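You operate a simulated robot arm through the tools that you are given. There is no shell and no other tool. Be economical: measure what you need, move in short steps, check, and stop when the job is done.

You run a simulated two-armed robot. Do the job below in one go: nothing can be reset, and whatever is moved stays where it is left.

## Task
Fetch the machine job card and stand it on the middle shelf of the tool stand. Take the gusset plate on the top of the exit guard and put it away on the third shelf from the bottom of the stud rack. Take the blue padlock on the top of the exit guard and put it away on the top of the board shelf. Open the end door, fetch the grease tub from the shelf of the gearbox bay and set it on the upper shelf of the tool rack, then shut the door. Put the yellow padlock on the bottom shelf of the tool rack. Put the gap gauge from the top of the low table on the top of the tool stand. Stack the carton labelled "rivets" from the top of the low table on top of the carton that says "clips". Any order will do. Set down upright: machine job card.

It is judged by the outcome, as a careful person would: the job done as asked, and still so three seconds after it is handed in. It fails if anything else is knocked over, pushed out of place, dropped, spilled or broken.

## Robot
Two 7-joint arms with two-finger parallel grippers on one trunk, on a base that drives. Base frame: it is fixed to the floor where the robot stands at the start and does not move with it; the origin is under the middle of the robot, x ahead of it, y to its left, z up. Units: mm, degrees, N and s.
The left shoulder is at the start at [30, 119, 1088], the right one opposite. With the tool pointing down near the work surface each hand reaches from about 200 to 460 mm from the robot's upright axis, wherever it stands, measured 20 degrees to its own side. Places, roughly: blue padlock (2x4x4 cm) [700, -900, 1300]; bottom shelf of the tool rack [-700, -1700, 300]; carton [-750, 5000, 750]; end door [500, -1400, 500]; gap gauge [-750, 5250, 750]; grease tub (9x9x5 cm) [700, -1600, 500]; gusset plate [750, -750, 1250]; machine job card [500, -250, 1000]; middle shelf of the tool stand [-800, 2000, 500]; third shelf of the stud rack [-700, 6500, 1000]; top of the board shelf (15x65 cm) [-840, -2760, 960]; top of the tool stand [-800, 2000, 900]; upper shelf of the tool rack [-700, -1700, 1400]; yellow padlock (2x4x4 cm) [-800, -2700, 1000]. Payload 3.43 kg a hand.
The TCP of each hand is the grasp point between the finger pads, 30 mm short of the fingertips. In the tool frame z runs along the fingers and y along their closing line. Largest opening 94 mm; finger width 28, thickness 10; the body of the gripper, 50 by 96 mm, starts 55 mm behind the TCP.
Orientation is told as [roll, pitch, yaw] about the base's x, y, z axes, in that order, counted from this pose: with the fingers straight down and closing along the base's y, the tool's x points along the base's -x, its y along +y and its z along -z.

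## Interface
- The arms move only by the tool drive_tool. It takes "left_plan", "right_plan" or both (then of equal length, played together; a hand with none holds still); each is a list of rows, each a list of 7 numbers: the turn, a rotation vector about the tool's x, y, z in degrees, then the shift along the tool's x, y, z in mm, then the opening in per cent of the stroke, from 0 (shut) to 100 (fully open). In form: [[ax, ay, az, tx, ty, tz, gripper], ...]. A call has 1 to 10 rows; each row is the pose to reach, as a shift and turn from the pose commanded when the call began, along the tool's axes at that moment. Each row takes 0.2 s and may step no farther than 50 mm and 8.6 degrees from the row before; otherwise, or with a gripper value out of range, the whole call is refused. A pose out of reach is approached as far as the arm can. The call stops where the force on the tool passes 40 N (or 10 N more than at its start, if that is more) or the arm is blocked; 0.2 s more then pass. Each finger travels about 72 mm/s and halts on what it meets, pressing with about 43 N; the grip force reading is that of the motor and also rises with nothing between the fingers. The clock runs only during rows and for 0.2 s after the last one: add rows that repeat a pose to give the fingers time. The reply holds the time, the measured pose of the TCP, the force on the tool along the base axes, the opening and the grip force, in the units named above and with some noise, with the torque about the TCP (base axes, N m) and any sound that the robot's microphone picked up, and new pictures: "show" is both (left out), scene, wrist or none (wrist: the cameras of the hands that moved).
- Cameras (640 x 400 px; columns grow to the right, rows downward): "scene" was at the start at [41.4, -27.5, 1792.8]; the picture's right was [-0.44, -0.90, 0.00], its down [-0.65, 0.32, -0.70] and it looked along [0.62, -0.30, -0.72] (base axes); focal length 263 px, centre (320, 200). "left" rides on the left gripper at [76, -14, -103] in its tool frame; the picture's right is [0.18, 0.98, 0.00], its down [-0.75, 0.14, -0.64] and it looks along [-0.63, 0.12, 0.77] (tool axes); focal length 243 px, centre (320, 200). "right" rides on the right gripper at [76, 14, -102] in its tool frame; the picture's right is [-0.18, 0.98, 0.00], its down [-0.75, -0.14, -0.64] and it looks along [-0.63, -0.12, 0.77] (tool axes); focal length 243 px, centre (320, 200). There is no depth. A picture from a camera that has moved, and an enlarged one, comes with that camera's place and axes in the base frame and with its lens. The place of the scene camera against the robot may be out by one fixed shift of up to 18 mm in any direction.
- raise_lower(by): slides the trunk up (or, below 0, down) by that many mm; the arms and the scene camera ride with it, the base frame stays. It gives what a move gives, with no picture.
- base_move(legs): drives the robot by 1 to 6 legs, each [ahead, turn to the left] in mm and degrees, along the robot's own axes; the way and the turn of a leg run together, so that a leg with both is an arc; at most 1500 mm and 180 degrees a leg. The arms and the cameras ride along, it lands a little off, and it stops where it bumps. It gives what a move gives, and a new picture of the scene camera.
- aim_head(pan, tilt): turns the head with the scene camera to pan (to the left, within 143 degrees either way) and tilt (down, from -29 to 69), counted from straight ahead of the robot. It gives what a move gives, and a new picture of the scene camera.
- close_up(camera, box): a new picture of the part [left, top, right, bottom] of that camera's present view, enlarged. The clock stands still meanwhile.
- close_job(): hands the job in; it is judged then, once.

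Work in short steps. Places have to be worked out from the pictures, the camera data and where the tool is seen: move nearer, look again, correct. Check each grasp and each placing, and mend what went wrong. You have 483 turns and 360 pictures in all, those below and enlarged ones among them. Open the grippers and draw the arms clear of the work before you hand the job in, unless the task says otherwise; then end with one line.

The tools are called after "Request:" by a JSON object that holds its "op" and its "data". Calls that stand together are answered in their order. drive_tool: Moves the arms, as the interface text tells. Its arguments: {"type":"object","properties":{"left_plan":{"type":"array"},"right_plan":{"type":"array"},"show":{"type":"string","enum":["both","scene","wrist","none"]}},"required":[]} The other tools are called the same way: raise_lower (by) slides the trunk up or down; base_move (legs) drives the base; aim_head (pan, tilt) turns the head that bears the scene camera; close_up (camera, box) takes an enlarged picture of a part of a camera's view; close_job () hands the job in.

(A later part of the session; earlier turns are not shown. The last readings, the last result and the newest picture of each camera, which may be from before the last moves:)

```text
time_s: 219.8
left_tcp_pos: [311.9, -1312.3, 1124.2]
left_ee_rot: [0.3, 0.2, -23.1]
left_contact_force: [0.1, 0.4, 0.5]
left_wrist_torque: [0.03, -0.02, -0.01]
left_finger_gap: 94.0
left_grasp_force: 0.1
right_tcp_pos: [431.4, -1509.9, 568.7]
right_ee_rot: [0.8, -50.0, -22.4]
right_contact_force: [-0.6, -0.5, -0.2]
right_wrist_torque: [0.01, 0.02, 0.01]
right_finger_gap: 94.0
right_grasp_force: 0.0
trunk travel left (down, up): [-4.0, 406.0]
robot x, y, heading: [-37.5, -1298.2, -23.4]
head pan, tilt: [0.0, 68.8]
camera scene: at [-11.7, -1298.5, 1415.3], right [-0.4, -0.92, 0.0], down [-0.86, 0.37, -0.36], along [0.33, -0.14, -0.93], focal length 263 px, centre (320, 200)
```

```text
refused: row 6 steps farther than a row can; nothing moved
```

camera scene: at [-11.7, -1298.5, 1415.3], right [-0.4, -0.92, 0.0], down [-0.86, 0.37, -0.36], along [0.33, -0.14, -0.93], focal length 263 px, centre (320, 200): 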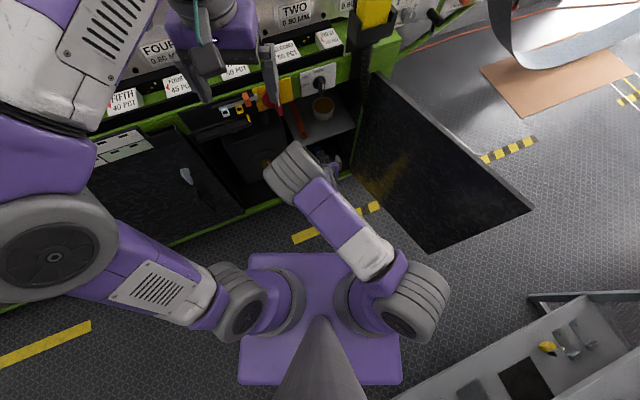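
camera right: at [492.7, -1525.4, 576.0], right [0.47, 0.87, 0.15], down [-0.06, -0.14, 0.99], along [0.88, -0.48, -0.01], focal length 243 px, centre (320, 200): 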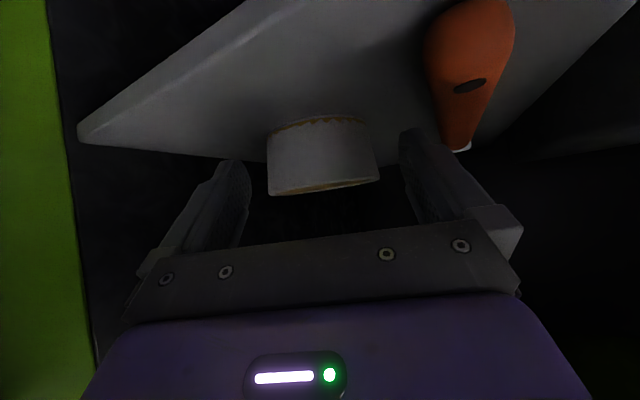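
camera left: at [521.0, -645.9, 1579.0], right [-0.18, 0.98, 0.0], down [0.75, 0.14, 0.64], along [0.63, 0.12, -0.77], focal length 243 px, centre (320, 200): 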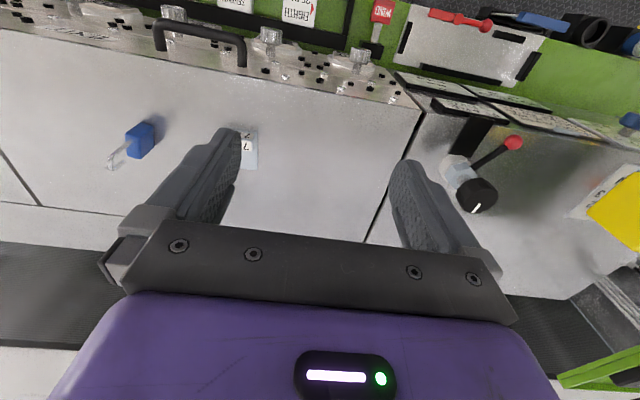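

Request:
{"op": "drive_tool", "data": {"right_plan": [[0, 7.2, 0, 17, 0, -25, 100], [0, 14.4, 0, 34, 0, -50, 100], [0, 21.6, 0, 51, 0, -75, 100], [0, 28.8, 0, 68, 0, -100, 100], [0, 36, 0, 85, 0, -125, 100], [0, 43.2, 0, 102, 0, -150, 100], [0, 50, 0, 120, 0, -174, 100]], "show": "scene"}}

```text
time_s: 221.4
left_tcp_pos: [313.4, -1310.9, 1124.2]
left_ee_rot: [0.2, 0.2, -23.1]
left_contact_force: [0.4, -0.1, -0.1]
left_wrist_torque: [0.0, 0.04, 0.0]
left_finger_gap: 94.0
left_grasp_force: 0.1
right_tcp_pos: [237.2, -1433.5, 588.5]
right_ee_rot: [0.4, 0.0, -21.8]
right_contact_force: [-0.4, 0.3, -0.2]
right_wrist_torque: [-0.03, -0.01, -0.01]
right_finger_gap: 94.1
right_grasp_force: 0.1
trunk travel left (down, up): [-4.0, 406.0]
robot x, y, heading: [-32.4, -1295.0, -23.3]
head pan, tilt: [0.0, 68.8]
camera scene: at [-11.3, -1298.1, 1415.2], right [-0.4, -0.92, 0.0], down [-0.86, 0.37, -0.36], along [0.33, -0.14, -0.93], focal length 263 px, centre (320, 200)
```

scene: 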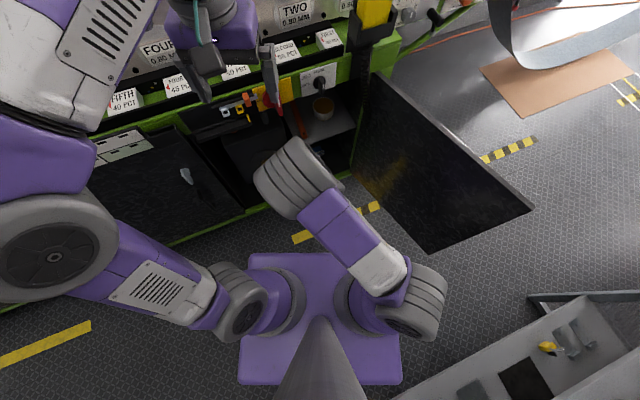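

Request:
{"op": "drive_tool", "data": {"right_plan": [[0, -8, 0, -5, 0, 15, 100], [0, -16, 0, -15, 0, 30, 100], [0, -24, 0, -25, 0, 45, 100], [0, -32, 0, -35, 0, 60, 100], [0, -40, 0, -50, 0, 70, 100], [0, -48, 0, -65, 0, 75, 100]], "show": "none"}}

Request:
{"op": "drive_tool", "data": {"right_plan": [[0, 0, 0, -25, 0, 30, 100], [0, 0, 0, -50, 0, 60, 100], [0, 0, 0, -75, 0, 90, 100], [0, 0, 0, -100, 0, 120, 100]], "show": "scene"}}

```text
time_s: 222.8
left_tcp_pos: [311.4, -1312.7, 1123.8]
left_ee_rot: [0.3, 0.3, -23.1]
left_contact_force: [0.1, 0.3, 0.3]
left_wrist_torque: [-0.01, 0.0, 0.0]
left_finger_gap: 94.1
left_grasp_force: 0.1
right_tcp_pos: [319.1, -1478.3, 574.1]
right_ee_rot: [0.7, -47.9, -22.3]
right_contact_force: [0.9, 0.3, -1.3]
right_wrist_torque: [0.0, -0.01, 0.0]
right_finger_gap: 94.0
right_grasp_force: 0.0
right hand out of reach, approached as far as the arm can: row 4, 5, 6
trunk travel left (down, up): [-4.0, 406.0]
robot x, y, heading: [-33.8, -1297.6, -23.4]
head pan, tilt: [0.0, 68.8]
```

```text
time_s: 223.8
left_tcp_pos: [312.7, -1311.9, 1122.9]
left_ee_rot: [0.3, 0.2, -23.2]
left_contact_force: [-0.1, 0.0, 0.2]
left_wrist_torque: [0.01, 0.02, -0.02]
left_finger_gap: 94.2
left_grasp_force: 0.1
right_tcp_pos: [457.3, -1527.7, 581.2]
right_ee_rot: [0.5, -47.9, -22.3]
right_contact_force: [-0.3, 0.2, 0.0]
right_wrist_torque: [-0.02, 0.02, 0.0]
right_finger_gap: 94.1
right_grasp_force: 0.2
right hand out of reach, approached as far as the arm can: row 4
trunk travel left (down, up): [-4.0, 406.0]
robot x, y, heading: [-35.4, -1291.7, -23.4]
head pan, tilt: [0.0, 68.8]
camera scene: at [-11.1, -1298.7, 1415.2], right [-0.4, -0.92, 0.0], down [-0.86, 0.37, -0.36], along [0.33, -0.14, -0.93], focal length 263 px, centre (320, 200)
```

scene: 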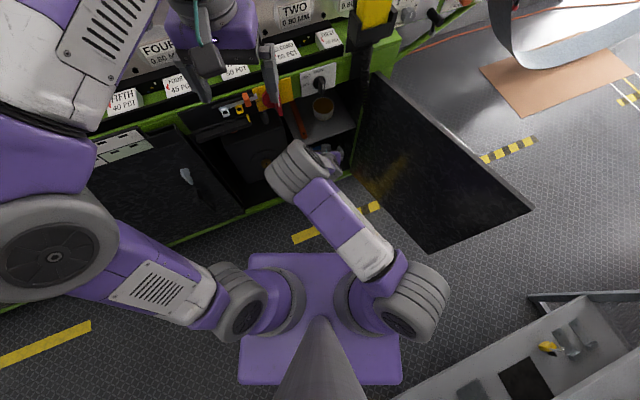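

This is a different elbow configuration from the one at the rack. I raise the hand to the carrying pose to reset the arm.

Request:
{"op": "drive_tool", "data": {"right_plan": [[0, 8, 0, 20, 0, -45, 100], [0, 16, 0, 40, 0, -90, 100], [0, 24, 0, 50, -10, -138, 100], [0, 32, 0, 40, -30, -180, 100], [0, 40, 0, 10, -50, -215, 100], [0, 48, 0, -20, -75, -240, 100]], "show": "none"}}

Request:
{"op": "drive_tool", "data": {"right_plan": [[0, 0, 0, 0, -10, -45, 100], [0, 0, 0, 0, -20, -90, 100], [0, 0, 0, 0, -30, -135, 100], [0, 0, 0, 0, -40, -180, 100], [0, 0, 0, 0, -50, -225, 100], [0, 0, 0, 0, -60, -270, 100], [0, 0, 0, 0, -60, -315, 100]], "show": "scene"}}

```text
refused: row 5 steps farther than a row can; nothing moved
```

```text
time_s: 225.6
left_tcp_pos: [312.6, -1309.5, 1122.7]
left_ee_rot: [0.4, 0.1, -23.1]
left_contact_force: [0.3, 0.2, 0.6]
left_wrist_torque: [0.0, -0.03, 0.02]
left_finger_gap: 93.8
left_grasp_force: 0.0
right_tcp_pos: [293.5, -1530.9, 807.7]
right_ee_rot: [-0.9, -46.0, -27.4]
right_contact_force: [0.5, -0.6, 0.3]
right_wrist_torque: [0.0, -0.01, 0.02]
right_finger_gap: 94.1
right_grasp_force: 0.1
right hand out of reach, approached as far as the arm can: row 5, 6, 7
trunk travel left (down, up): [-4.0, 406.0]
robot x, y, heading: [-31.8, -1296.5, -23.1]
head pan, tilt: [0.0, 68.8]
stopped in row 7 (right hand): the arm was blocked; the commanded pose is now the measured one
camera scene: at [-11.3, -1298.3, 1415.2], right [-0.4, -0.92, 0.0], down [-0.86, 0.37, -0.36], along [0.33, -0.14, -0.93], focal length 263 px, centre (320, 200)
```

scene: 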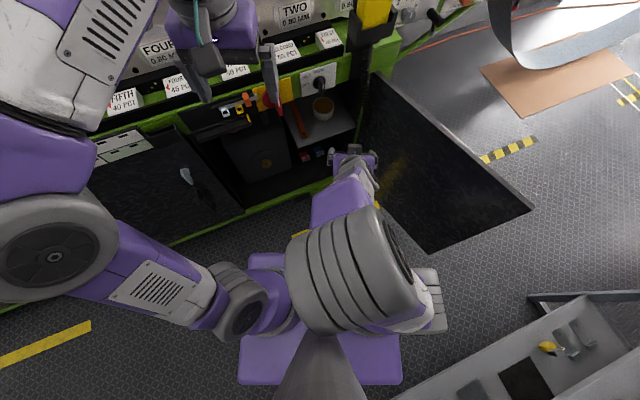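

Request:
{"op": "drive_tool", "data": {"right_plan": [[0, 5.8, 0, -19, -24, -29, 100], [0, 11.6, 0, -38, -48, -58, 100], [0, 17.4, 0, -57, -72, -87, 100], [0, 23.2, 0, -76, -95, -116, 100], [0, 29, 0, -95, -119, -145, 100], [0, 34.8, 0, -115, -143, -174, 100], [0, 40.6, 0, -134, -167, -203, 100], [0, 46, 0, -153, -190, -231, 100]], "show": "scene"}}

```text
time_s: 227.4
left_tcp_pos: [312.7, -1313.9, 1123.6]
left_ee_rot: [0.3, 0.2, -23.1]
left_contact_force: [0.7, 0.2, -0.8]
left_wrist_torque: [-0.02, 0.01, 0.03]
left_finger_gap: 94.1
left_grasp_force: 0.0
right_tcp_pos: [151.6, -1665.1, 1081.2]
right_ee_rot: [-0.7, 0.0, -27.7]
right_contact_force: [-0.1, 0.4, 1.7]
right_wrist_torque: [-0.01, 0.0, 0.0]
right_finger_gap: 94.1
right_grasp_force: 0.1
trunk travel left (down, up): [-4.0, 406.0]
robot x, y, heading: [-33.0, -1299.3, -23.4]
head pan, tilt: [0.0, 68.8]
camera scene: at [-11.1, -1299.1, 1415.2], right [-0.4, -0.92, 0.0], down [-0.86, 0.37, -0.36], along [0.33, -0.14, -0.93], focal length 263 px, centre (320, 200)
```

scene: 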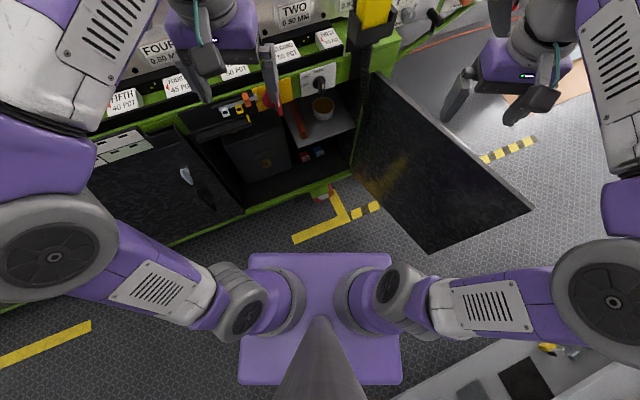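

Elbow is outward again. I now lower the hand the same way as at the rack.

Request:
{"op": "drive_tool", "data": {"right_plan": [[0, 0, -1, 0, 25, 20, 100], [0, 0, -2, 0, 50, 50, 100], [0, 0, -3, 0, 75, 85, 100], [0, 0, -4, 0, 100, 125, 100], [0, 0, -4, 0, 125, 165, 100], [0, 0, -4, 0, 150, 205, 100], [0, 0, -4, 0, 175, 245, 100], [0, 0, -4, 0, 195, 288, 100], [0, 0, -4, 0, 215, 332, 100], [0, 0, -4, 0, 230, 378, 100]], "show": "none"}}

Request:
{"op": "drive_tool", "data": {"right_plan": [[0, 0, 0, 0, 5, 46, 100], [0, 0, 0, 0, 10, 92, 100], [0, 0, 0, 0, 10, 138, 100]], "show": "scene"}}

```text
time_s: 229.6
left_tcp_pos: [312.8, -1311.6, 1122.5]
left_ee_rot: [0.2, 0.2, -23.2]
left_contact_force: [0.8, -0.3, 0.0]
left_wrist_torque: [-0.02, -0.02, 0.01]
left_finger_gap: 93.9
left_grasp_force: 0.1
right_tcp_pos: [259.7, -1466.5, 696.3]
right_ee_rot: [-0.6, -0.2, -23.8]
right_contact_force: [0.3, 0.2, -0.3]
right_wrist_torque: [-0.01, -0.02, 0.0]
right_finger_gap: 93.8
right_grasp_force: 0.1
trunk travel left (down, up): [-4.0, 406.0]
robot x, y, heading: [-32.7, -1296.4, -23.2]
head pan, tilt: [0.0, 68.8]
```

```text
time_s: 230.4
left_tcp_pos: [312.0, -1311.3, 1122.7]
left_ee_rot: [0.4, 0.1, -23.1]
left_contact_force: [0.5, 0.4, 0.6]
left_wrist_torque: [0.02, 0.01, 0.02]
left_finger_gap: 94.0
left_grasp_force: 0.1
right_tcp_pos: [263.0, -1459.7, 558.9]
right_ee_rot: [-0.6, 0.0, -23.8]
right_contact_force: [-0.2, -0.1, 0.1]
right_wrist_torque: [0.03, -0.02, 0.03]
right_finger_gap: 93.8
right_grasp_force: 0.1
trunk travel left (down, up): [-4.0, 406.0]
robot x, y, heading: [-32.1, -1295.5, -23.1]
head pan, tilt: [0.0, 68.8]
camera scene: at [-10.9, -1298.8, 1415.2], right [-0.4, -0.92, 0.0], down [-0.86, 0.37, -0.36], along [0.33, -0.14, -0.93], focal length 263 px, centre (320, 200)
```

scene: 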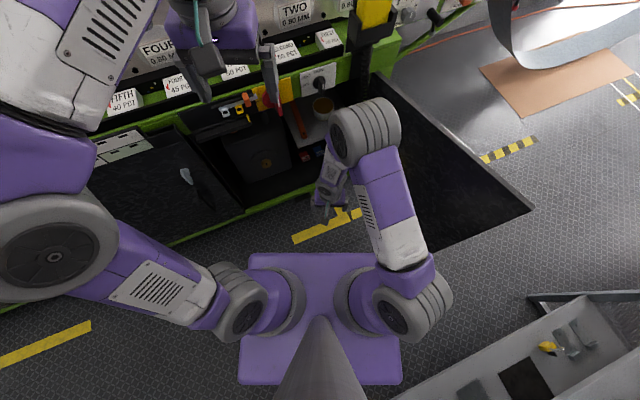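

Request:
{"op": "drive_tool", "data": {"right_plan": [[0, -8, 0, -5, 0, 8, 100], [0, -16, 0, -15, 0, 16, 100], [0, -24, 0, -25, 0, 22, 100], [0, -32, 0, -35, 0, 28, 100], [0, -40, 0, -50, 0, 32, 100], [0, -48, 0, -60, 0, 36, 100]], "show": "none"}}

Request:
{"op": "drive_tool", "data": {"right_plan": [[0, 0, 0, -30, 0, 33, 100], [0, 0, 0, -60, 0, 66, 100], [0, 0, 0, -90, 0, 99, 100], [0, 0, 0, -120, 0, 132, 100]], "show": "scene"}}

```text
time_s: 231.8
left_tcp_pos: [313.4, -1312.1, 1124.4]
left_ee_rot: [0.3, 0.2, -23.1]
left_contact_force: [0.1, 0.6, 0.0]
left_wrist_torque: [0.01, 0.01, 0.0]
left_finger_gap: 93.9
left_grasp_force: 0.1
right_tcp_pos: [317.1, -1484.7, 526.6]
right_ee_rot: [-0.9, -48.1, -23.1]
right_contact_force: [0.0, -0.3, 0.2]
right_wrist_torque: [-0.02, -0.01, -0.02]
right_finger_gap: 94.0
right_grasp_force: 0.0
trunk travel left (down, up): [-4.0, 406.0]
robot x, y, heading: [-34.3, -1294.2, -23.2]
head pan, tilt: [0.0, 68.8]
```

```text
time_s: 232.8
left_tcp_pos: [313.6, -1311.6, 1124.6]
left_ee_rot: [0.4, 0.2, -23.1]
left_contact_force: [-0.8, 0.6, -0.7]
left_wrist_torque: [0.0, 0.0, -0.02]
left_finger_gap: 93.8
left_grasp_force: 0.1
right_tcp_pos: [479.9, -1555.5, 526.9]
right_ee_rot: [-0.9, -48.0, -23.0]
right_contact_force: [-0.2, -0.7, -0.3]
right_wrist_torque: [-0.02, 0.02, -0.01]
right_finger_gap: 93.9
right_grasp_force: 0.0
trunk travel left (down, up): [-4.0, 406.0]
robot x, y, heading: [-34.6, -1292.2, -23.4]
head pan, tilt: [0.0, 68.8]
camera scene: at [-11.0, -1299.0, 1415.2], right [-0.4, -0.92, 0.0], down [-0.86, 0.37, -0.36], along [0.33, -0.14, -0.93], focal length 263 px, centre (320, 200)
```

scene: 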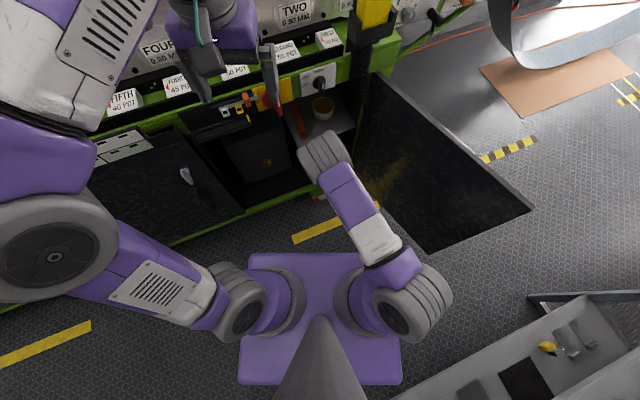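

Full reach at z=527 works now. I drive forward 60 mm and extend the arm into the bay at a higher level first.

Request:
{"op": "base_move", "data": {"legs": [[60, 0]]}}

Request:
{"op": "drive_tool", "data": {"right_plan": [[0, 0, 0, -30, 5, -5, 100], [0, 0, 0, -60, 10, 0, 100], [0, 0, 0, -80, 13, 15, 100]], "show": "both"}}

```text
time_s: 233.7
left_tcp_pos: [339.2, -1323.9, 1122.8]
left_ee_rot: [0.4, 0.2, -23.1]
left_contact_force: [0.4, -0.2, 0.1]
left_wrist_torque: [0.03, 0.01, 0.0]
left_finger_gap: 93.9
left_grasp_force: 0.0
right_tcp_pos: [503.5, -1564.7, 525.9]
right_ee_rot: [-1.1, -47.8, -22.7]
right_contact_force: [-13.1, 1.0, 11.8]
right_wrist_torque: [0.49, -0.46, 0.57]
right_finger_gap: 91.3
right_grasp_force: 0.0
trunk travel left (down, up): [-4.0, 406.0]
robot x, y, heading: [-6.8, -1307.4, -23.5]
head pan, tilt: [0.0, 68.8]
stopped in leg 1: the force on the tool passed its limit at 143 N (the readings are from after the stop); the commanded pose is now the measured one
camera scene: at [13.9, -1310.3, 1415.2], right [-0.4, -0.92, 0.0], down [-0.86, 0.37, -0.36], along [0.33, -0.14, -0.93], focal length 263 px, centre (320, 200)
```

scene: 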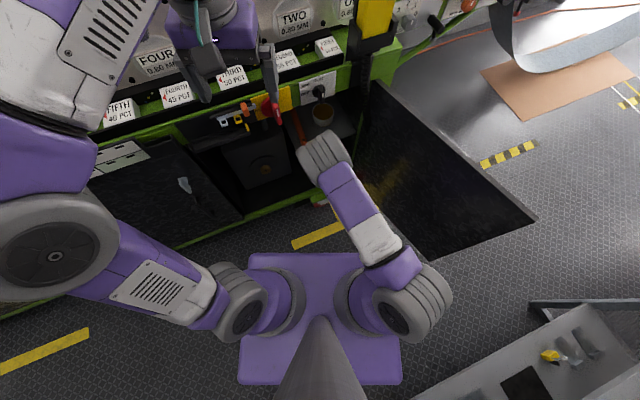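

```text
time_s: 234.1
left_tcp_pos: [339.2, -1322.8, 1123.8]
left_ee_rot: [0.3, 0.3, -23.1]
left_contact_force: [-0.3, -0.5, 0.8]
left_wrist_torque: [0.01, -0.02, 0.0]
left_finger_gap: 94.3
left_grasp_force: 0.1
right_tcp_pos: [505.2, -1563.3, 531.6]
right_ee_rot: [-2.8, -44.9, -21.2]
right_contact_force: [-0.6, -0.3, -1.1]
right_wrist_torque: [-0.04, 0.09, 0.01]
right_finger_gap: 93.2
right_grasp_force: 0.0
trunk travel left (down, up): [-4.0, 406.0]
robot x, y, heading: [-5.9, -1312.3, -23.5]
head pan, tilt: [0.0, 68.8]
stopped in row 2 (right hand): the force on the tool passed its limit at 51 N (the readings are from after the stop); the commanded pose is now the measured one
camera scene: at [15.2, -1310.6, 1415.2], right [-0.4, -0.92, 0.0], down [-0.86, 0.37, -0.36], along [0.33, -0.14, -0.93], focal length 263 px, centre (320, 200)
camera right: at [392.5, -1501.8, 549.8], right [0.51, 0.86, 0.1], down [0.03, -0.13, 0.99], along [0.86, -0.5, -0.1], focal length 243 px, centre (320, 200)
```

scene: 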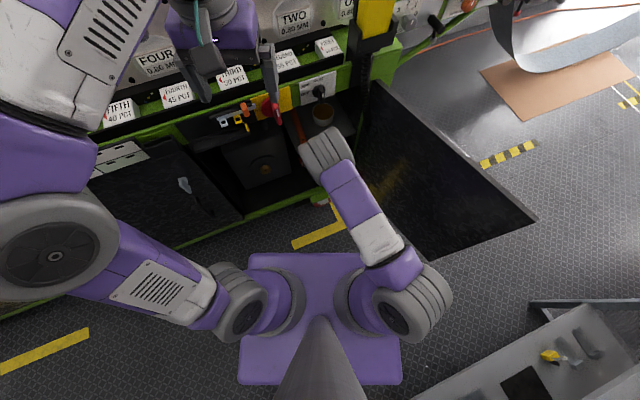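
right: 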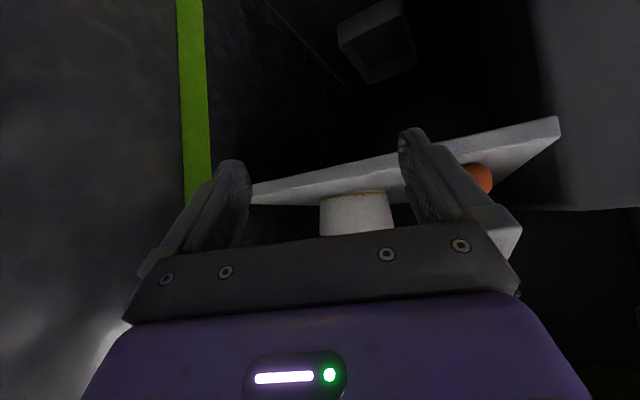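

The fingertips hit the shelf edge; the shelf top is higher (~520–530) than listed. I retreat a bit, raise and flatten the hand, and look again.

Request:
{"op": "drive_tool", "data": {"right_plan": [[0, 0, 0, 0, 0, -30, 100], [0, -7, 0, -30, 0, -55, 100], [0, -14, 0, -60, 0, -70, 100], [0, -20, 0, -70, 0, -75, 100]], "show": "both"}}

```text
time_s: 235.1
left_tcp_pos: [341.5, -1324.0, 1122.8]
left_ee_rot: [0.3, 0.3, -23.1]
left_contact_force: [-1.1, 1.3, -0.4]
left_wrist_torque: [0.0, 0.03, 0.0]
left_finger_gap: 93.9
left_grasp_force: 0.1
right_tcp_pos: [501.8, -1560.1, 634.5]
right_ee_rot: [-4.3, -64.8, -19.1]
right_contact_force: [-0.2, 0.4, -0.8]
right_wrist_torque: [0.01, -0.03, 0.0]
right_finger_gap: 93.6
right_grasp_force: 0.1
trunk travel left (down, up): [-4.0, 406.0]
robot x, y, heading: [-7.4, -1306.4, -23.4]
head pan, tilt: [0.0, 68.8]
camera scene: at [15.8, -1310.8, 1415.2], right [-0.4, -0.92, 0.0], down [-0.86, 0.37, -0.36], along [0.33, -0.14, -0.93], focal length 263 px, centre (320, 200)
camera right: at [391.2, -1499.7, 608.9], right [0.46, 0.88, 0.14], down [-0.28, 0.0, 0.96], along [0.84, -0.48, 0.25], focal length 243 px, centre (320, 200)
```

scene: 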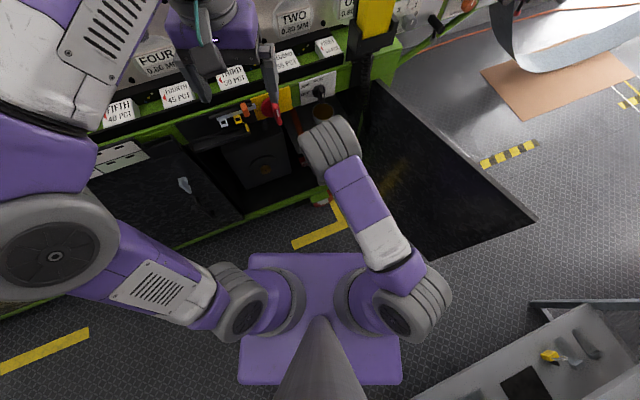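
right: 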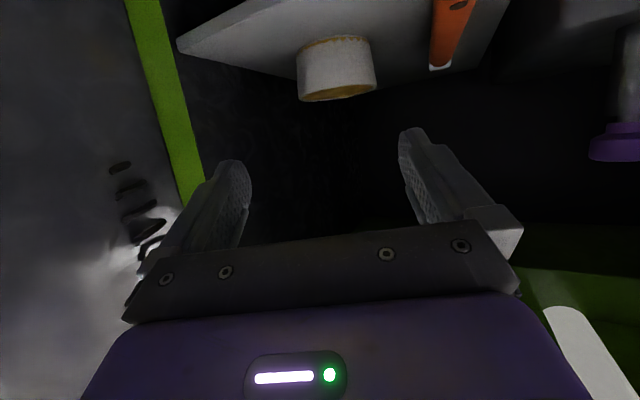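

Tub centre ≈ (675,-1615), shelf ≈ 515. I drive 80 mm further in with the hand still above the shelf level.

Request:
{"op": "base_move", "data": {"legs": [[80, 0]]}}

Request:
{"op": "drive_tool", "data": {"right_plan": [[0, 0, 0, 10, 0, 5, 100], [0, 0, 0, 20, 0, 10, 100]], "show": "wrist"}}

```text
time_s: 236.2
left_tcp_pos: [414.8, -1356.7, 1122.0]
left_ee_rot: [0.3, 0.3, -23.1]
left_contact_force: [0.1, -1.0, -0.1]
left_wrist_torque: [-0.02, 0.0, -0.01]
left_finger_gap: 93.8
left_grasp_force: 0.2
right_tcp_pos: [577.2, -1592.2, 633.7]
right_ee_rot: [-4.2, -64.8, -19.1]
right_contact_force: [0.1, 0.8, -0.6]
right_wrist_torque: [0.03, 0.01, 0.03]
right_finger_gap: 93.9
right_grasp_force: 0.1
trunk travel left (down, up): [-4.0, 406.0]
robot x, y, heading: [67.7, -1338.5, -23.4]
head pan, tilt: [0.0, 68.8]
camera scene: at [91.0, -1343.3, 1415.2], right [-0.4, -0.92, 0.0], down [-0.86, 0.37, -0.36], along [0.33, -0.14, -0.93], focal length 263 px, centre (320, 200)
```

scene: 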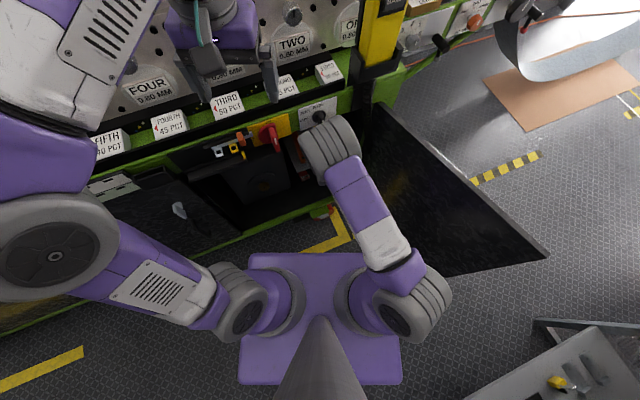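

```text
time_s: 236.8
left_tcp_pos: [413.8, -1356.1, 1123.3]
left_ee_rot: [0.3, 0.3, -23.1]
left_contact_force: [-0.3, -0.5, 0.5]
left_wrist_torque: [-0.01, 0.03, 0.01]
left_finger_gap: 94.1
left_grasp_force: 0.1
right_tcp_pos: [577.1, -1593.8, 610.7]
right_ee_rot: [-4.3, -64.8, -19.1]
right_contact_force: [-0.1, -0.6, 0.4]
right_wrist_torque: [0.0, 0.05, 0.02]
right_finger_gap: 93.9
right_grasp_force: 0.1
trunk travel left (down, up): [-4.0, 406.0]
robot x, y, heading: [70.0, -1340.2, -23.5]
head pan, tilt: [0.0, 68.8]
camera right: at [465.3, -1533.1, 585.9], right [0.46, 0.88, 0.13], down [-0.28, 0.0, 0.96], along [0.84, -0.48, 0.25], focal length 243 px, centre (320, 200)
```

right: 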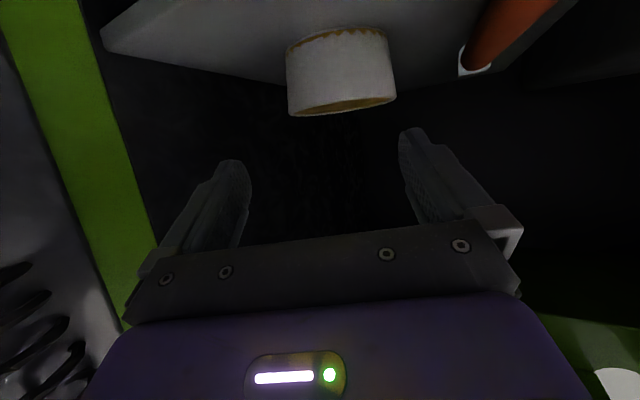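

Request:
{"op": "drive_tool", "data": {"right_plan": [[0, 0, 0, 21, 6, 26, 100], [0, 0, 0, 41, 11, 51, 100]], "show": "wrist"}}

```text
time_s: 237.4
left_tcp_pos: [415.4, -1356.9, 1122.9]
left_ee_rot: [0.3, 0.3, -23.1]
left_contact_force: [0.7, -0.2, 0.2]
left_wrist_torque: [0.02, 0.01, 0.0]
left_finger_gap: 93.9
left_grasp_force: 0.0
right_tcp_pos: [608.3, -1595.7, 550.7]
right_ee_rot: [-4.3, -64.8, -19.2]
right_contact_force: [-0.1, -0.1, 0.3]
right_wrist_torque: [-0.01, 0.0, -0.01]
right_finger_gap: 94.1
right_grasp_force: 0.0
trunk travel left (down, up): [-4.0, 406.0]
robot x, y, heading: [66.2, -1341.2, -23.1]
head pan, tilt: [0.0, 68.8]
camera right: at [497.4, -1535.1, 525.8], right [0.46, 0.88, 0.14], down [-0.28, 0.0, 0.96], along [0.84, -0.48, 0.25], focal length 243 px, centre (320, 200)
```

right: 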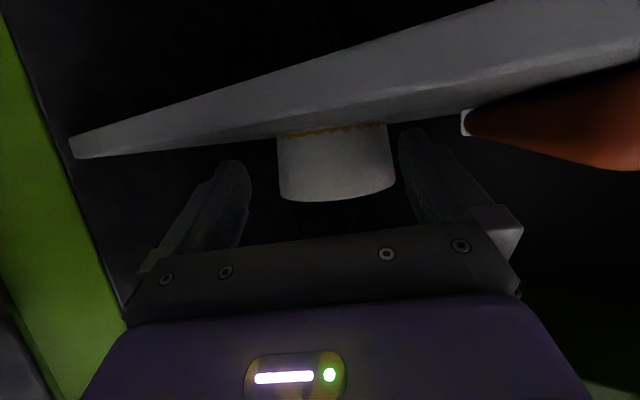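

Request:
{"op": "drive_tool", "data": {"right_plan": [[0, 0, 0, 0, 7, 0, 100], [0, 0, 0, -8, 7, 18, 100]], "show": "wrist"}}

Request:
{"op": "close_up", "data": {"camera": "right", "box": [200, 90, 440, 240]}}

```text
time_s: 238.0
left_tcp_pos: [413.8, -1355.0, 1122.1]
left_ee_rot: [0.3, 0.3, -23.1]
left_contact_force: [-0.1, -1.3, -0.6]
left_wrist_torque: [0.03, 0.0, 0.01]
left_finger_gap: 94.0
left_grasp_force: 0.0
right_tcp_pos: [626.9, -1597.1, 551.2]
right_ee_rot: [-4.3, -64.7, -19.2]
right_contact_force: [1.5, 0.7, -0.2]
right_wrist_torque: [0.0, 0.0, 0.0]
right_finger_gap: 93.8
right_grasp_force: 0.1
trunk travel left (down, up): [-4.0, 406.0]
robot x, y, heading: [63.5, -1340.6, -23.3]
head pan, tilt: [0.0, 68.8]
camera right: at [516.5, -1537.7, 525.9], right [0.46, 0.88, 0.13], down [-0.28, 0.0, 0.96], along [0.84, -0.48, 0.25], focal length 243 px, centre (320, 200)
```

right: 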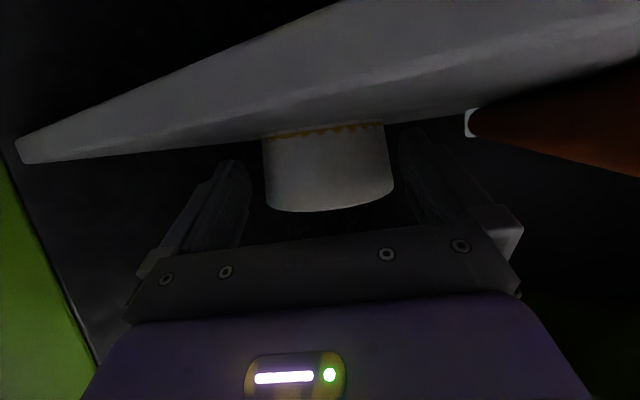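

```text
2.67 times, centred on (320, 165) of right
camera zoom: at [516.5, -1537.7, 525.9], right [0.46, 0.88, 0.13], down [-0.28, 0.0, 0.96], along [0.84, -0.48, 0.25], focal length 647 px, centre (320, 293)
```

zoom: 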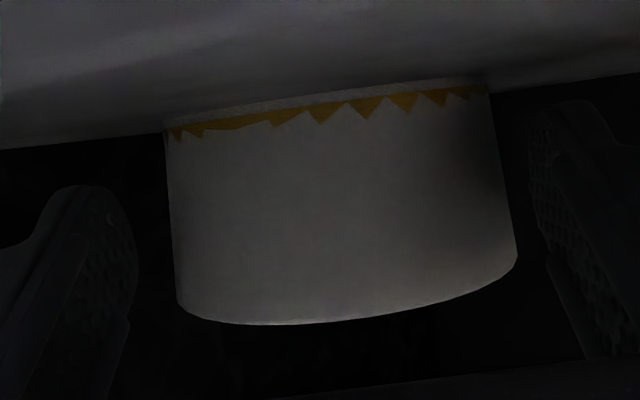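

Well centred between the fingers. I advance the last 36 mm.

Request:
{"op": "drive_tool", "data": {"right_plan": [[0, 0, 0, -5, 0, 11, 100], [0, 0, 0, -10, 0, 22, 100], [0, 0, 0, -15, 0, 32, 100]], "show": "wrist"}}

```text
time_s: 238.8
left_tcp_pos: [411.5, -1355.0, 1124.2]
left_ee_rot: [0.3, 0.1, -23.1]
left_contact_force: [0.2, -0.3, 0.2]
left_wrist_torque: [0.0, -0.01, 0.01]
left_finger_gap: 94.0
left_grasp_force: 0.0
right_tcp_pos: [656.7, -1609.0, 549.7]
right_ee_rot: [-4.5, -64.1, -18.9]
right_contact_force: [-29.1, 6.6, 11.0]
right_wrist_torque: [1.08, 2.13, 1.42]
right_finger_gap: 93.8
right_grasp_force: 0.0
trunk travel left (down, up): [-4.0, 406.0]
robot x, y, heading: [70.7, -1340.1, -23.4]
head pan, tilt: [0.0, 68.8]
camera right: at [544.9, -1549.3, 524.9], right [0.46, 0.88, 0.13], down [-0.27, 0.0, 0.96], along [0.85, -0.48, 0.24], focal length 243 px, centre (320, 200)
```

right: 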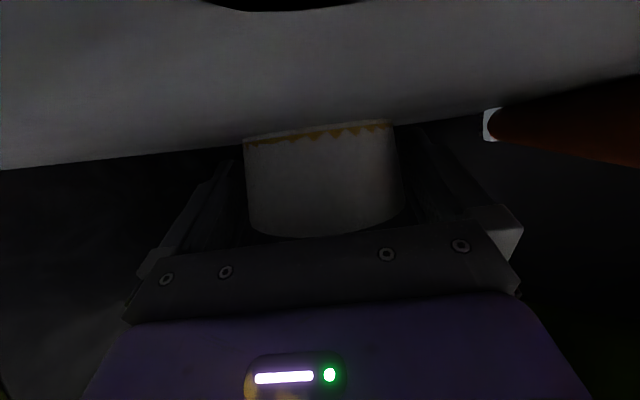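

Request:
{"op": "drive_tool", "data": {"right_plan": [[0, 0, 0, 1, 0, -3, 85], [0, 0, 0, 1, 0, -3, 60], [0, 0, 0, 1, 0, -3, 60], [0, 0, 0, 1, 0, -3, 60]], "show": "wrist"}}

```text
time_s: 239.8
left_tcp_pos: [413.5, -1356.3, 1122.3]
left_ee_rot: [0.3, 0.2, -23.1]
left_contact_force: [0.2, -0.2, -0.6]
left_wrist_torque: [-0.01, 0.0, 0.01]
left_finger_gap: 94.2
left_grasp_force: 0.1
right_tcp_pos: [656.1, -1610.8, 550.2]
right_ee_rot: [-4.5, -64.4, -19.1]
right_contact_force: [-16.7, 6.0, -8.5]
right_wrist_torque: [-0.44, -0.21, 0.67]
right_finger_gap: 90.5
right_grasp_force: 43.2
trunk travel left (down, up): [-4.0, 406.0]
robot x, y, heading: [67.2, -1339.7, -23.6]
head pan, tilt: [0.0, 68.8]
camera right: at [544.8, -1549.8, 525.4], right [0.46, 0.88, 0.13], down [-0.28, 0.0, 0.96], along [0.84, -0.48, 0.24], focal length 243 px, centre (320, 200)
```

right: 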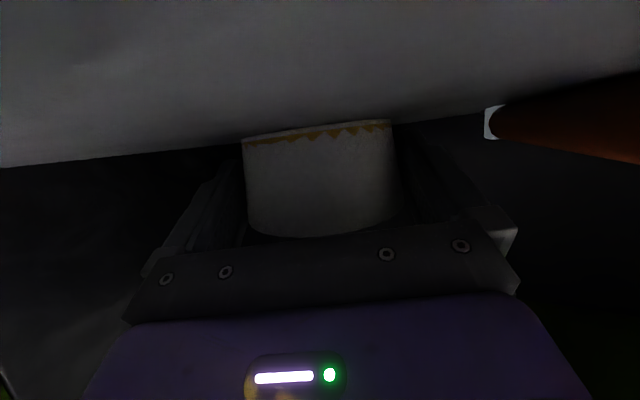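

Gripped at 90.5 mm. I lift straight up by 30 mm and check.

Request:
{"op": "drive_tool", "data": {"right_plan": [[0, 0, 0, -9, 0, -4, 60], [0, 0, 0, -18, -1, -8, 60], [0, 0, 0, -27, -1, -13, 60]], "show": "wrist"}}

```text
time_s: 240.6
left_tcp_pos: [414.8, -1355.4, 1122.7]
left_ee_rot: [0.4, 0.3, -23.1]
left_contact_force: [0.2, 0.9, 0.2]
left_wrist_torque: [-0.01, 0.01, -0.01]
left_finger_gap: 94.1
left_grasp_force: 0.0
right_tcp_pos: [657.9, -1610.9, 583.3]
right_ee_rot: [-4.3, -64.8, -19.3]
right_contact_force: [0.4, 1.0, -4.0]
right_wrist_torque: [0.0, 0.09, 0.02]
right_finger_gap: 90.8
right_grasp_force: 43.4
trunk travel left (down, up): [-4.0, 406.0]
robot x, y, heading: [67.7, -1341.9, -23.4]
head pan, tilt: [0.0, 68.8]
camera right: at [546.6, -1550.2, 557.5], right [0.46, 0.88, 0.14], down [-0.28, 0.0, 0.96], along [0.84, -0.48, 0.25], focal length 243 px, centre (320, 200)
```

right: 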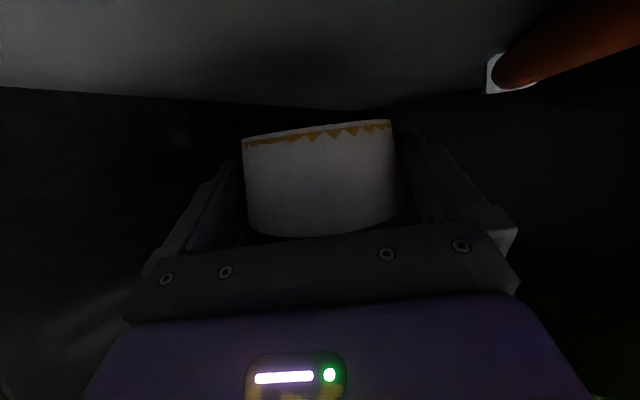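

The tub is lifted and level. I back out of the bay with base and arm.

Request:
{"op": "base_move", "data": {"legs": [[-120, 0]]}}

Request:
{"op": "drive_tool", "data": {"right_plan": [[0, 0, 0, 6, 0, -32, 60], [0, 0, 0, 12, 0, -64, 60], [0, 0, 0, 18, 0, -96, 60]], "show": "both"}}

```text
time_s: 241.9
left_tcp_pos: [303.7, -1307.5, 1122.8]
left_ee_rot: [0.3, 0.3, -23.2]
left_contact_force: [0.1, 0.6, 0.5]
left_wrist_torque: [-0.02, 0.03, -0.05]
left_finger_gap: 94.3
left_grasp_force: 0.0
right_tcp_pos: [545.1, -1563.0, 582.8]
right_ee_rot: [-4.3, -64.6, -19.2]
right_contact_force: [0.0, 0.0, -3.2]
right_wrist_torque: [0.0, 0.05, -0.01]
right_finger_gap: 90.8
right_grasp_force: 42.9
trunk travel left (down, up): [-4.0, 406.0]
robot x, y, heading: [-45.2, -1292.3, -23.2]
head pan, tilt: [0.0, 68.8]
camera scene: at [-21.2, -1294.8, 1415.2], right [-0.4, -0.92, 0.0], down [-0.85, 0.37, -0.36], along [0.33, -0.14, -0.93], focal length 263 px, centre (320, 200)
```

scene: 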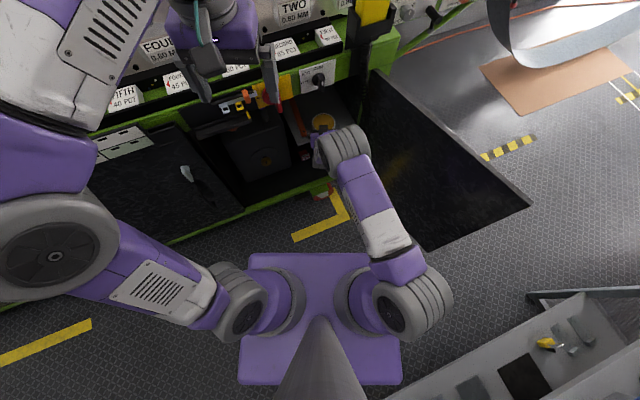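

```text
time_s: 242.7
left_tcp_pos: [304.1, -1309.3, 1123.5]
left_ee_rot: [0.2, 0.3, -23.2]
left_contact_force: [0.1, 0.4, 0.0]
left_wrist_torque: [-0.02, 0.04, 0.02]
left_finger_gap: 94.1
left_grasp_force: 0.1
right_tcp_pos: [457.3, -1526.3, 607.4]
right_ee_rot: [-4.5, -64.8, -19.3]
right_contact_force: [-0.2, 0.3, -4.3]
right_wrist_torque: [0.02, 0.03, 0.0]
right_finger_gap: 91.1
right_grasp_force: 43.4
trunk travel left (down, up): [-4.0, 406.0]
robot x, y, heading: [-45.7, -1293.1, -23.5]
head pan, tilt: [0.0, 68.8]
camera scene: at [-20.7, -1294.9, 1415.2], right [-0.4, -0.92, 0.0], down [-0.86, 0.37, -0.36], along [0.33, -0.14, -0.93], focal length 263 px, centre (320, 200)
camera right: at [346.6, -1465.6, 581.7], right [0.46, 0.88, 0.13], down [-0.28, 0.0, 0.96], along [0.84, -0.48, 0.25], focal length 243 px, centre (320, 200)
```

scene: 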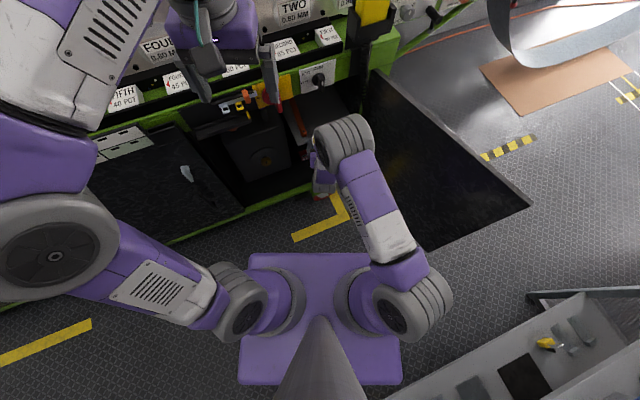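
right: 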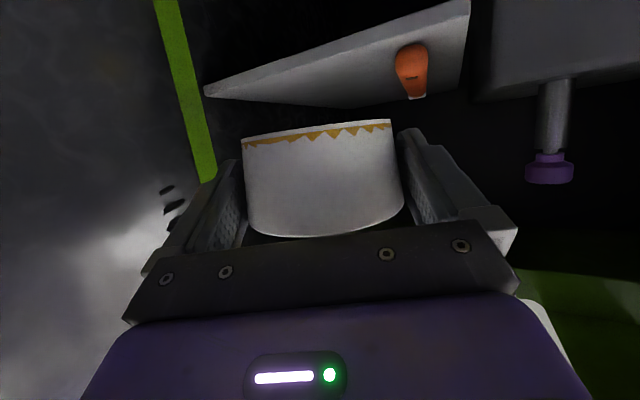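

Request:
{"op": "base_move", "data": {"legs": [[-50, 0]]}}

Request:
{"op": "drive_tool", "data": {"right_plan": [[0, 0, 0, 8, 0, -32, 60], [0, 0, 0, 18, 0, -60, 60]], "show": "none"}}

```text
time_s: 243.6
left_tcp_pos: [257.5, -1288.3, 1123.1]
left_ee_rot: [0.3, 0.3, -23.1]
left_contact_force: [0.4, 0.0, 0.6]
left_wrist_torque: [-0.04, 0.01, 0.01]
left_finger_gap: 94.0
left_grasp_force: 0.0
right_tcp_pos: [411.6, -1506.2, 606.7]
right_ee_rot: [-4.2, -64.8, -19.2]
right_contact_force: [0.7, -0.4, -2.9]
right_wrist_torque: [0.0, 0.03, -0.05]
right_finger_gap: 90.8
right_grasp_force: 42.8
trunk travel left (down, up): [-4.0, 406.0]
robot x, y, heading: [-87.3, -1269.9, -23.3]
head pan, tilt: [0.0, 68.8]
camera scene: at [-66.4, -1275.2, 1415.2], right [-0.4, -0.92, 0.0], down [-0.85, 0.37, -0.36], along [0.33, -0.14, -0.93], focal length 263 px, centre (320, 200)
```

scene: 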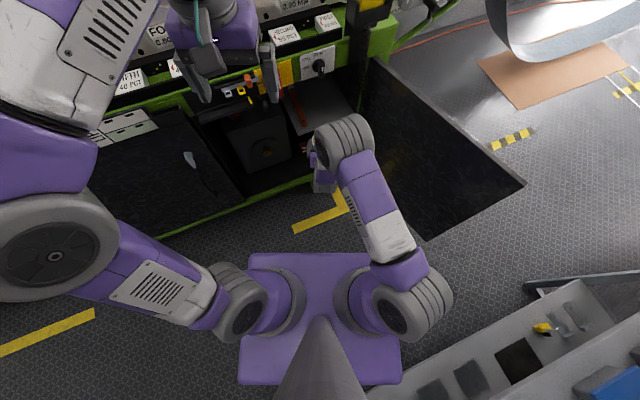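

```text
time_s: 244.2
left_tcp_pos: [258.7, -1289.0, 1122.5]
left_ee_rot: [0.3, 0.3, -23.2]
left_contact_force: [0.8, -0.1, -0.7]
left_wrist_torque: [0.03, -0.04, 0.0]
left_finger_gap: 94.2
left_grasp_force: 0.1
right_tcp_pos: [356.5, -1481.6, 617.0]
right_ee_rot: [-4.2, -64.7, -19.4]
right_contact_force: [-0.3, -0.1, -3.4]
right_wrist_torque: [0.03, 0.06, 0.02]
right_finger_gap: 90.8
right_grasp_force: 42.6
trunk travel left (down, up): [-4.0, 406.0]
robot x, y, heading: [-87.8, -1272.9, -23.4]
head pan, tilt: [0.0, 68.8]
```

Request:
{"op": "raise_lower", "data": {"by": 400}}

Request:
{"op": "drive_tool", "data": {"right_plan": [[0, 0, 0, -40, -1, -19, 60], [0, 0, 0, -80, -2, -38, 60], [0, 0, 0, -120, -3, -57, 60], [0, 0, 0, -160, -4, -76, 60], [0, 0, 0, -200, -5, -95, 60], [0, 0, 0, -240, -6, -113, 60], [0, 0, 0, -280, -8, -131, 60], [0, 0, 0, -320, -10, -150, 60], [0, 0, 0, -360, -11, -168, 60], [0, 0, 0, -390, -12, -183, 60]], "show": "both"}}

```text
time_s: 248.0
left_tcp_pos: [259.0, -1289.6, 1522.3]
left_ee_rot: [0.2, 0.4, -23.2]
left_contact_force: [-0.8, 0.1, 0.6]
left_wrist_torque: [-0.02, -0.01, 0.01]
left_finger_gap: 93.8
left_grasp_force: 0.0
right_tcp_pos: [357.2, -1480.2, 1016.7]
right_ee_rot: [-4.4, -64.7, -19.2]
right_contact_force: [0.9, 0.0, -4.0]
right_wrist_torque: [0.02, 0.08, 0.0]
right_finger_gap: 90.4
right_grasp_force: 42.8
trunk travel left (down, up): [-404.0, 6.0]
robot x, y, heading: [-85.6, -1268.0, -23.4]
head pan, tilt: [0.0, 68.8]
```

```text
time_s: 250.2
left_tcp_pos: [258.1, -1289.4, 1522.5]
left_ee_rot: [0.3, 0.2, -23.2]
left_contact_force: [-0.2, 0.1, -1.0]
left_wrist_torque: [-0.03, 0.0, -0.01]
left_finger_gap: 94.0
left_grasp_force: 0.1
right_tcp_pos: [355.1, -1478.5, 1448.5]
right_ee_rot: [-4.3, -64.6, -19.4]
right_contact_force: [-0.6, 0.2, -3.5]
right_wrist_torque: [0.06, 0.05, 0.01]
right_finger_gap: 90.9
right_grasp_force: 42.9
trunk travel left (down, up): [-404.0, 6.0]
robot x, y, heading: [-88.2, -1271.6, -23.5]
head pan, tilt: [0.0, 68.8]
camera scene: at [-66.0, -1275.5, 1815.2], right [-0.4, -0.92, 0.0], down [-0.85, 0.37, -0.36], along [0.33, -0.14, -0.93], focal length 263 px, centre (320, 200)
camera right: at [245.4, -1418.0, 1421.1], right [0.46, 0.88, 0.14], down [-0.28, 0.0, 0.96], along [0.84, -0.48, 0.25], focal length 243 px, centre (320, 200)
```

scene: 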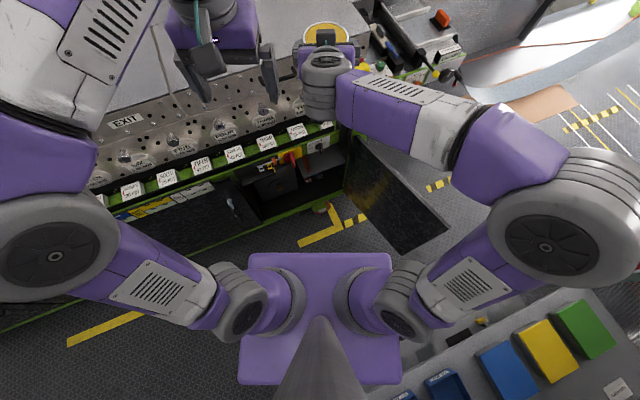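
right: 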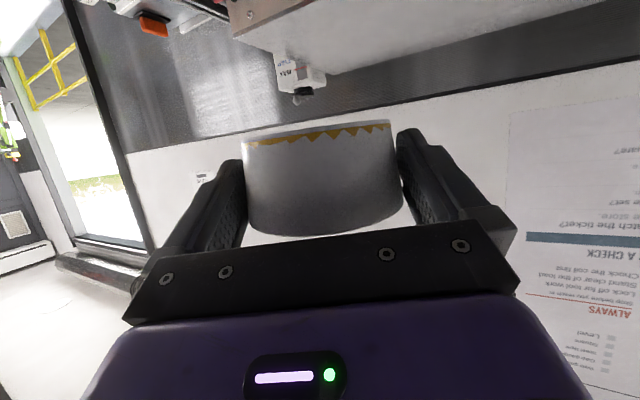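

At z=1448. I move away from the rack, turn around left and back up to face the rack at y≈-1620.

Request:
{"op": "base_move", "data": {"legs": [[170, 0], [0, 60], [0, 53.4], [-290, 0]]}}

```text
time_s: 258.1
left_tcp_pos: [-61.7, -1252.1, 1524.0]
left_ee_rot: [0.4, 0.0, 91.3]
left_contact_force: [-0.7, -1.9, 0.4]
left_wrist_torque: [0.03, -0.05, -0.01]
left_finger_gap: 94.3
left_grasp_force: 0.2
right_tcp_pos: [69.3, -1085.1, 1447.3]
right_ee_rot: [-4.4, -64.8, 95.5]
right_contact_force: [-0.1, -0.9, -3.2]
right_wrist_torque: [-0.07, -0.03, -0.01]
right_finger_gap: 89.1
right_grasp_force: 42.9
trunk travel left (down, up): [-404.0, 6.0]
robot x, y, heading: [67.4, -1564.5, 91.4]
head pan, tilt: [0.0, 68.8]
stopped in leg 4: the robot was blocked; the commanded pose is now the measured one
camera scene: at [64.9, -1542.7, 1815.4], right [1.0, 0.02, 0.0], down [0.02, -0.93, -0.37], along [-0.01, 0.37, -0.93], focal length 263 px, centre (320, 200)
```

scene: 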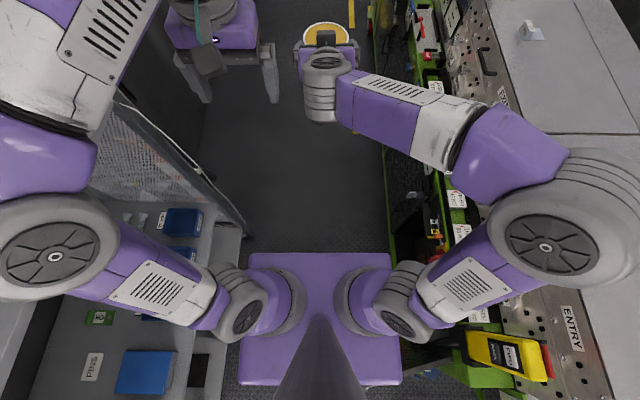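

The base met the open door behind. I go forward a bit to y≈-1430 and turn to the rack there.

Request:
{"op": "base_move", "data": {"legs": [[135, 0], [0, 45], [0, 43.6]]}}

Request:
{"op": "aim_head", "data": {"pan": -5, "tilt": 35}}

Request:
{"op": "drive_tool", "data": {"right_plan": [[0, 0, 0, 0, 0, 0, 60]], "show": "wrist"}}

```text
time_s: 262.4
left_tcp_pos: [-277.0, -1366.6, 1523.3]
left_ee_rot: [0.4, 0.2, 148.9]
left_contact_force: [-0.1, 0.1, 0.1]
left_wrist_torque: [0.03, 0.03, 0.02]
left_finger_gap: 94.0
left_grasp_force: 0.1
right_tcp_pos: [-344.0, -1158.9, 1442.4]
right_ee_rot: [-4.5, -64.1, 151.4]
right_contact_force: [4.8, -1.4, -4.3]
right_wrist_torque: [-0.02, -0.01, -0.01]
right_finger_gap: 88.9
right_grasp_force: 42.9
trunk travel left (down, up): [-404.0, 6.0]
robot x, y, heading: [64.8, -1428.9, 148.4]
head pan, tilt: [0.0, 68.8]
stopped in leg 3: the force on the tool passed its limit at 50 N (the readings are from after the stop); the commanded pose is now the measured one
camera scene: at [41.8, -1409.6, 1815.2], right [0.52, 0.85, 0.0], down [0.79, -0.49, -0.36], along [-0.31, 0.19, -0.93], focal length 263 px, centre (320, 200)
```

scene: 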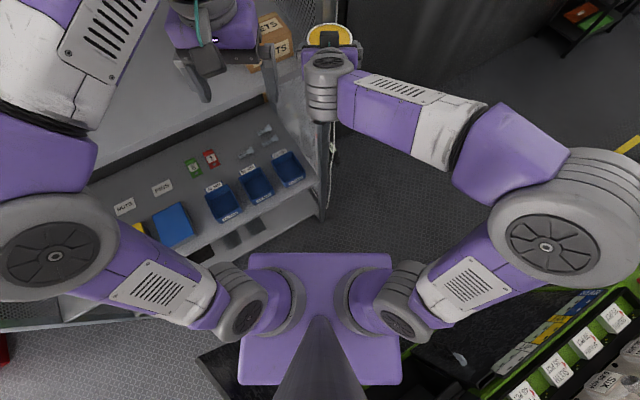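

```text
time_s: 263.4
left_tcp_pos: [-276.7, -1366.8, 1523.2]
left_ee_rot: [0.4, 0.2, 148.9]
left_contact_force: [0.2, -0.2, -0.8]
left_wrist_torque: [0.01, 0.0, -0.01]
left_finger_gap: 93.9
left_grasp_force: 0.1
right_tcp_pos: [-344.0, -1159.5, 1444.0]
right_ee_rot: [-4.3, -64.3, 151.4]
right_contact_force: [7.1, -3.4, -7.4]
right_wrist_torque: [-0.05, -0.12, 0.01]
right_finger_gap: 88.8
right_grasp_force: 42.9
trunk travel left (down, up): [-404.0, 6.0]
robot x, y, heading: [64.7, -1431.2, 148.7]
head pan, tilt: [-5.0, 35.0]
camera scene: at [19.0, -1386.7, 1858.9], right [0.59, 0.8, 0.0], down [0.46, -0.34, -0.82], along [-0.66, 0.49, -0.57], focal length 263 px, centre (320, 200)
```

scene: 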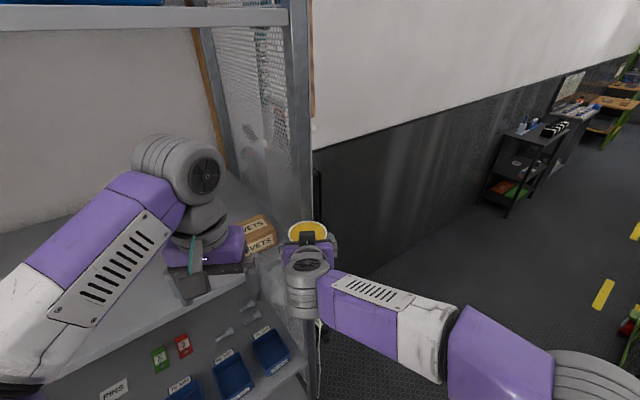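

```text
time_s: 263.8
left_tcp_pos: [-276.3, -1367.0, 1524.1]
left_ee_rot: [0.4, 0.2, 148.9]
left_contact_force: [-0.4, 0.2, 0.6]
left_wrist_torque: [-0.02, -0.03, -0.01]
left_finger_gap: 93.9
left_grasp_force: 0.1
right_tcp_pos: [-344.9, -1158.3, 1444.4]
right_ee_rot: [-4.4, -64.3, 151.4]
right_contact_force: [6.6, -3.3, -6.6]
right_wrist_torque: [-0.04, -0.12, 0.05]
right_finger_gap: 88.7
right_grasp_force: 43.2
trunk travel left (down, up): [-404.0, 6.0]
robot x, y, heading: [65.1, -1430.2, 148.2]
head pan, tilt: [-5.0, 35.0]
camera right: at [-246.5, -1238.5, 1419.2], right [-0.6, -0.79, 0.13], down [0.27, -0.04, 0.96], along [-0.75, 0.61, 0.24], focal length 243 px, centre (320, 200)
```

right: 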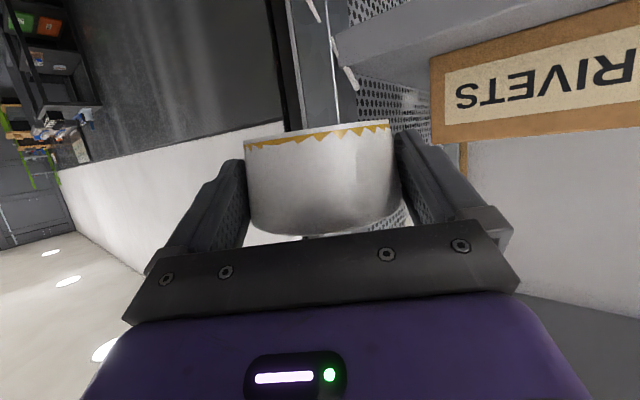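

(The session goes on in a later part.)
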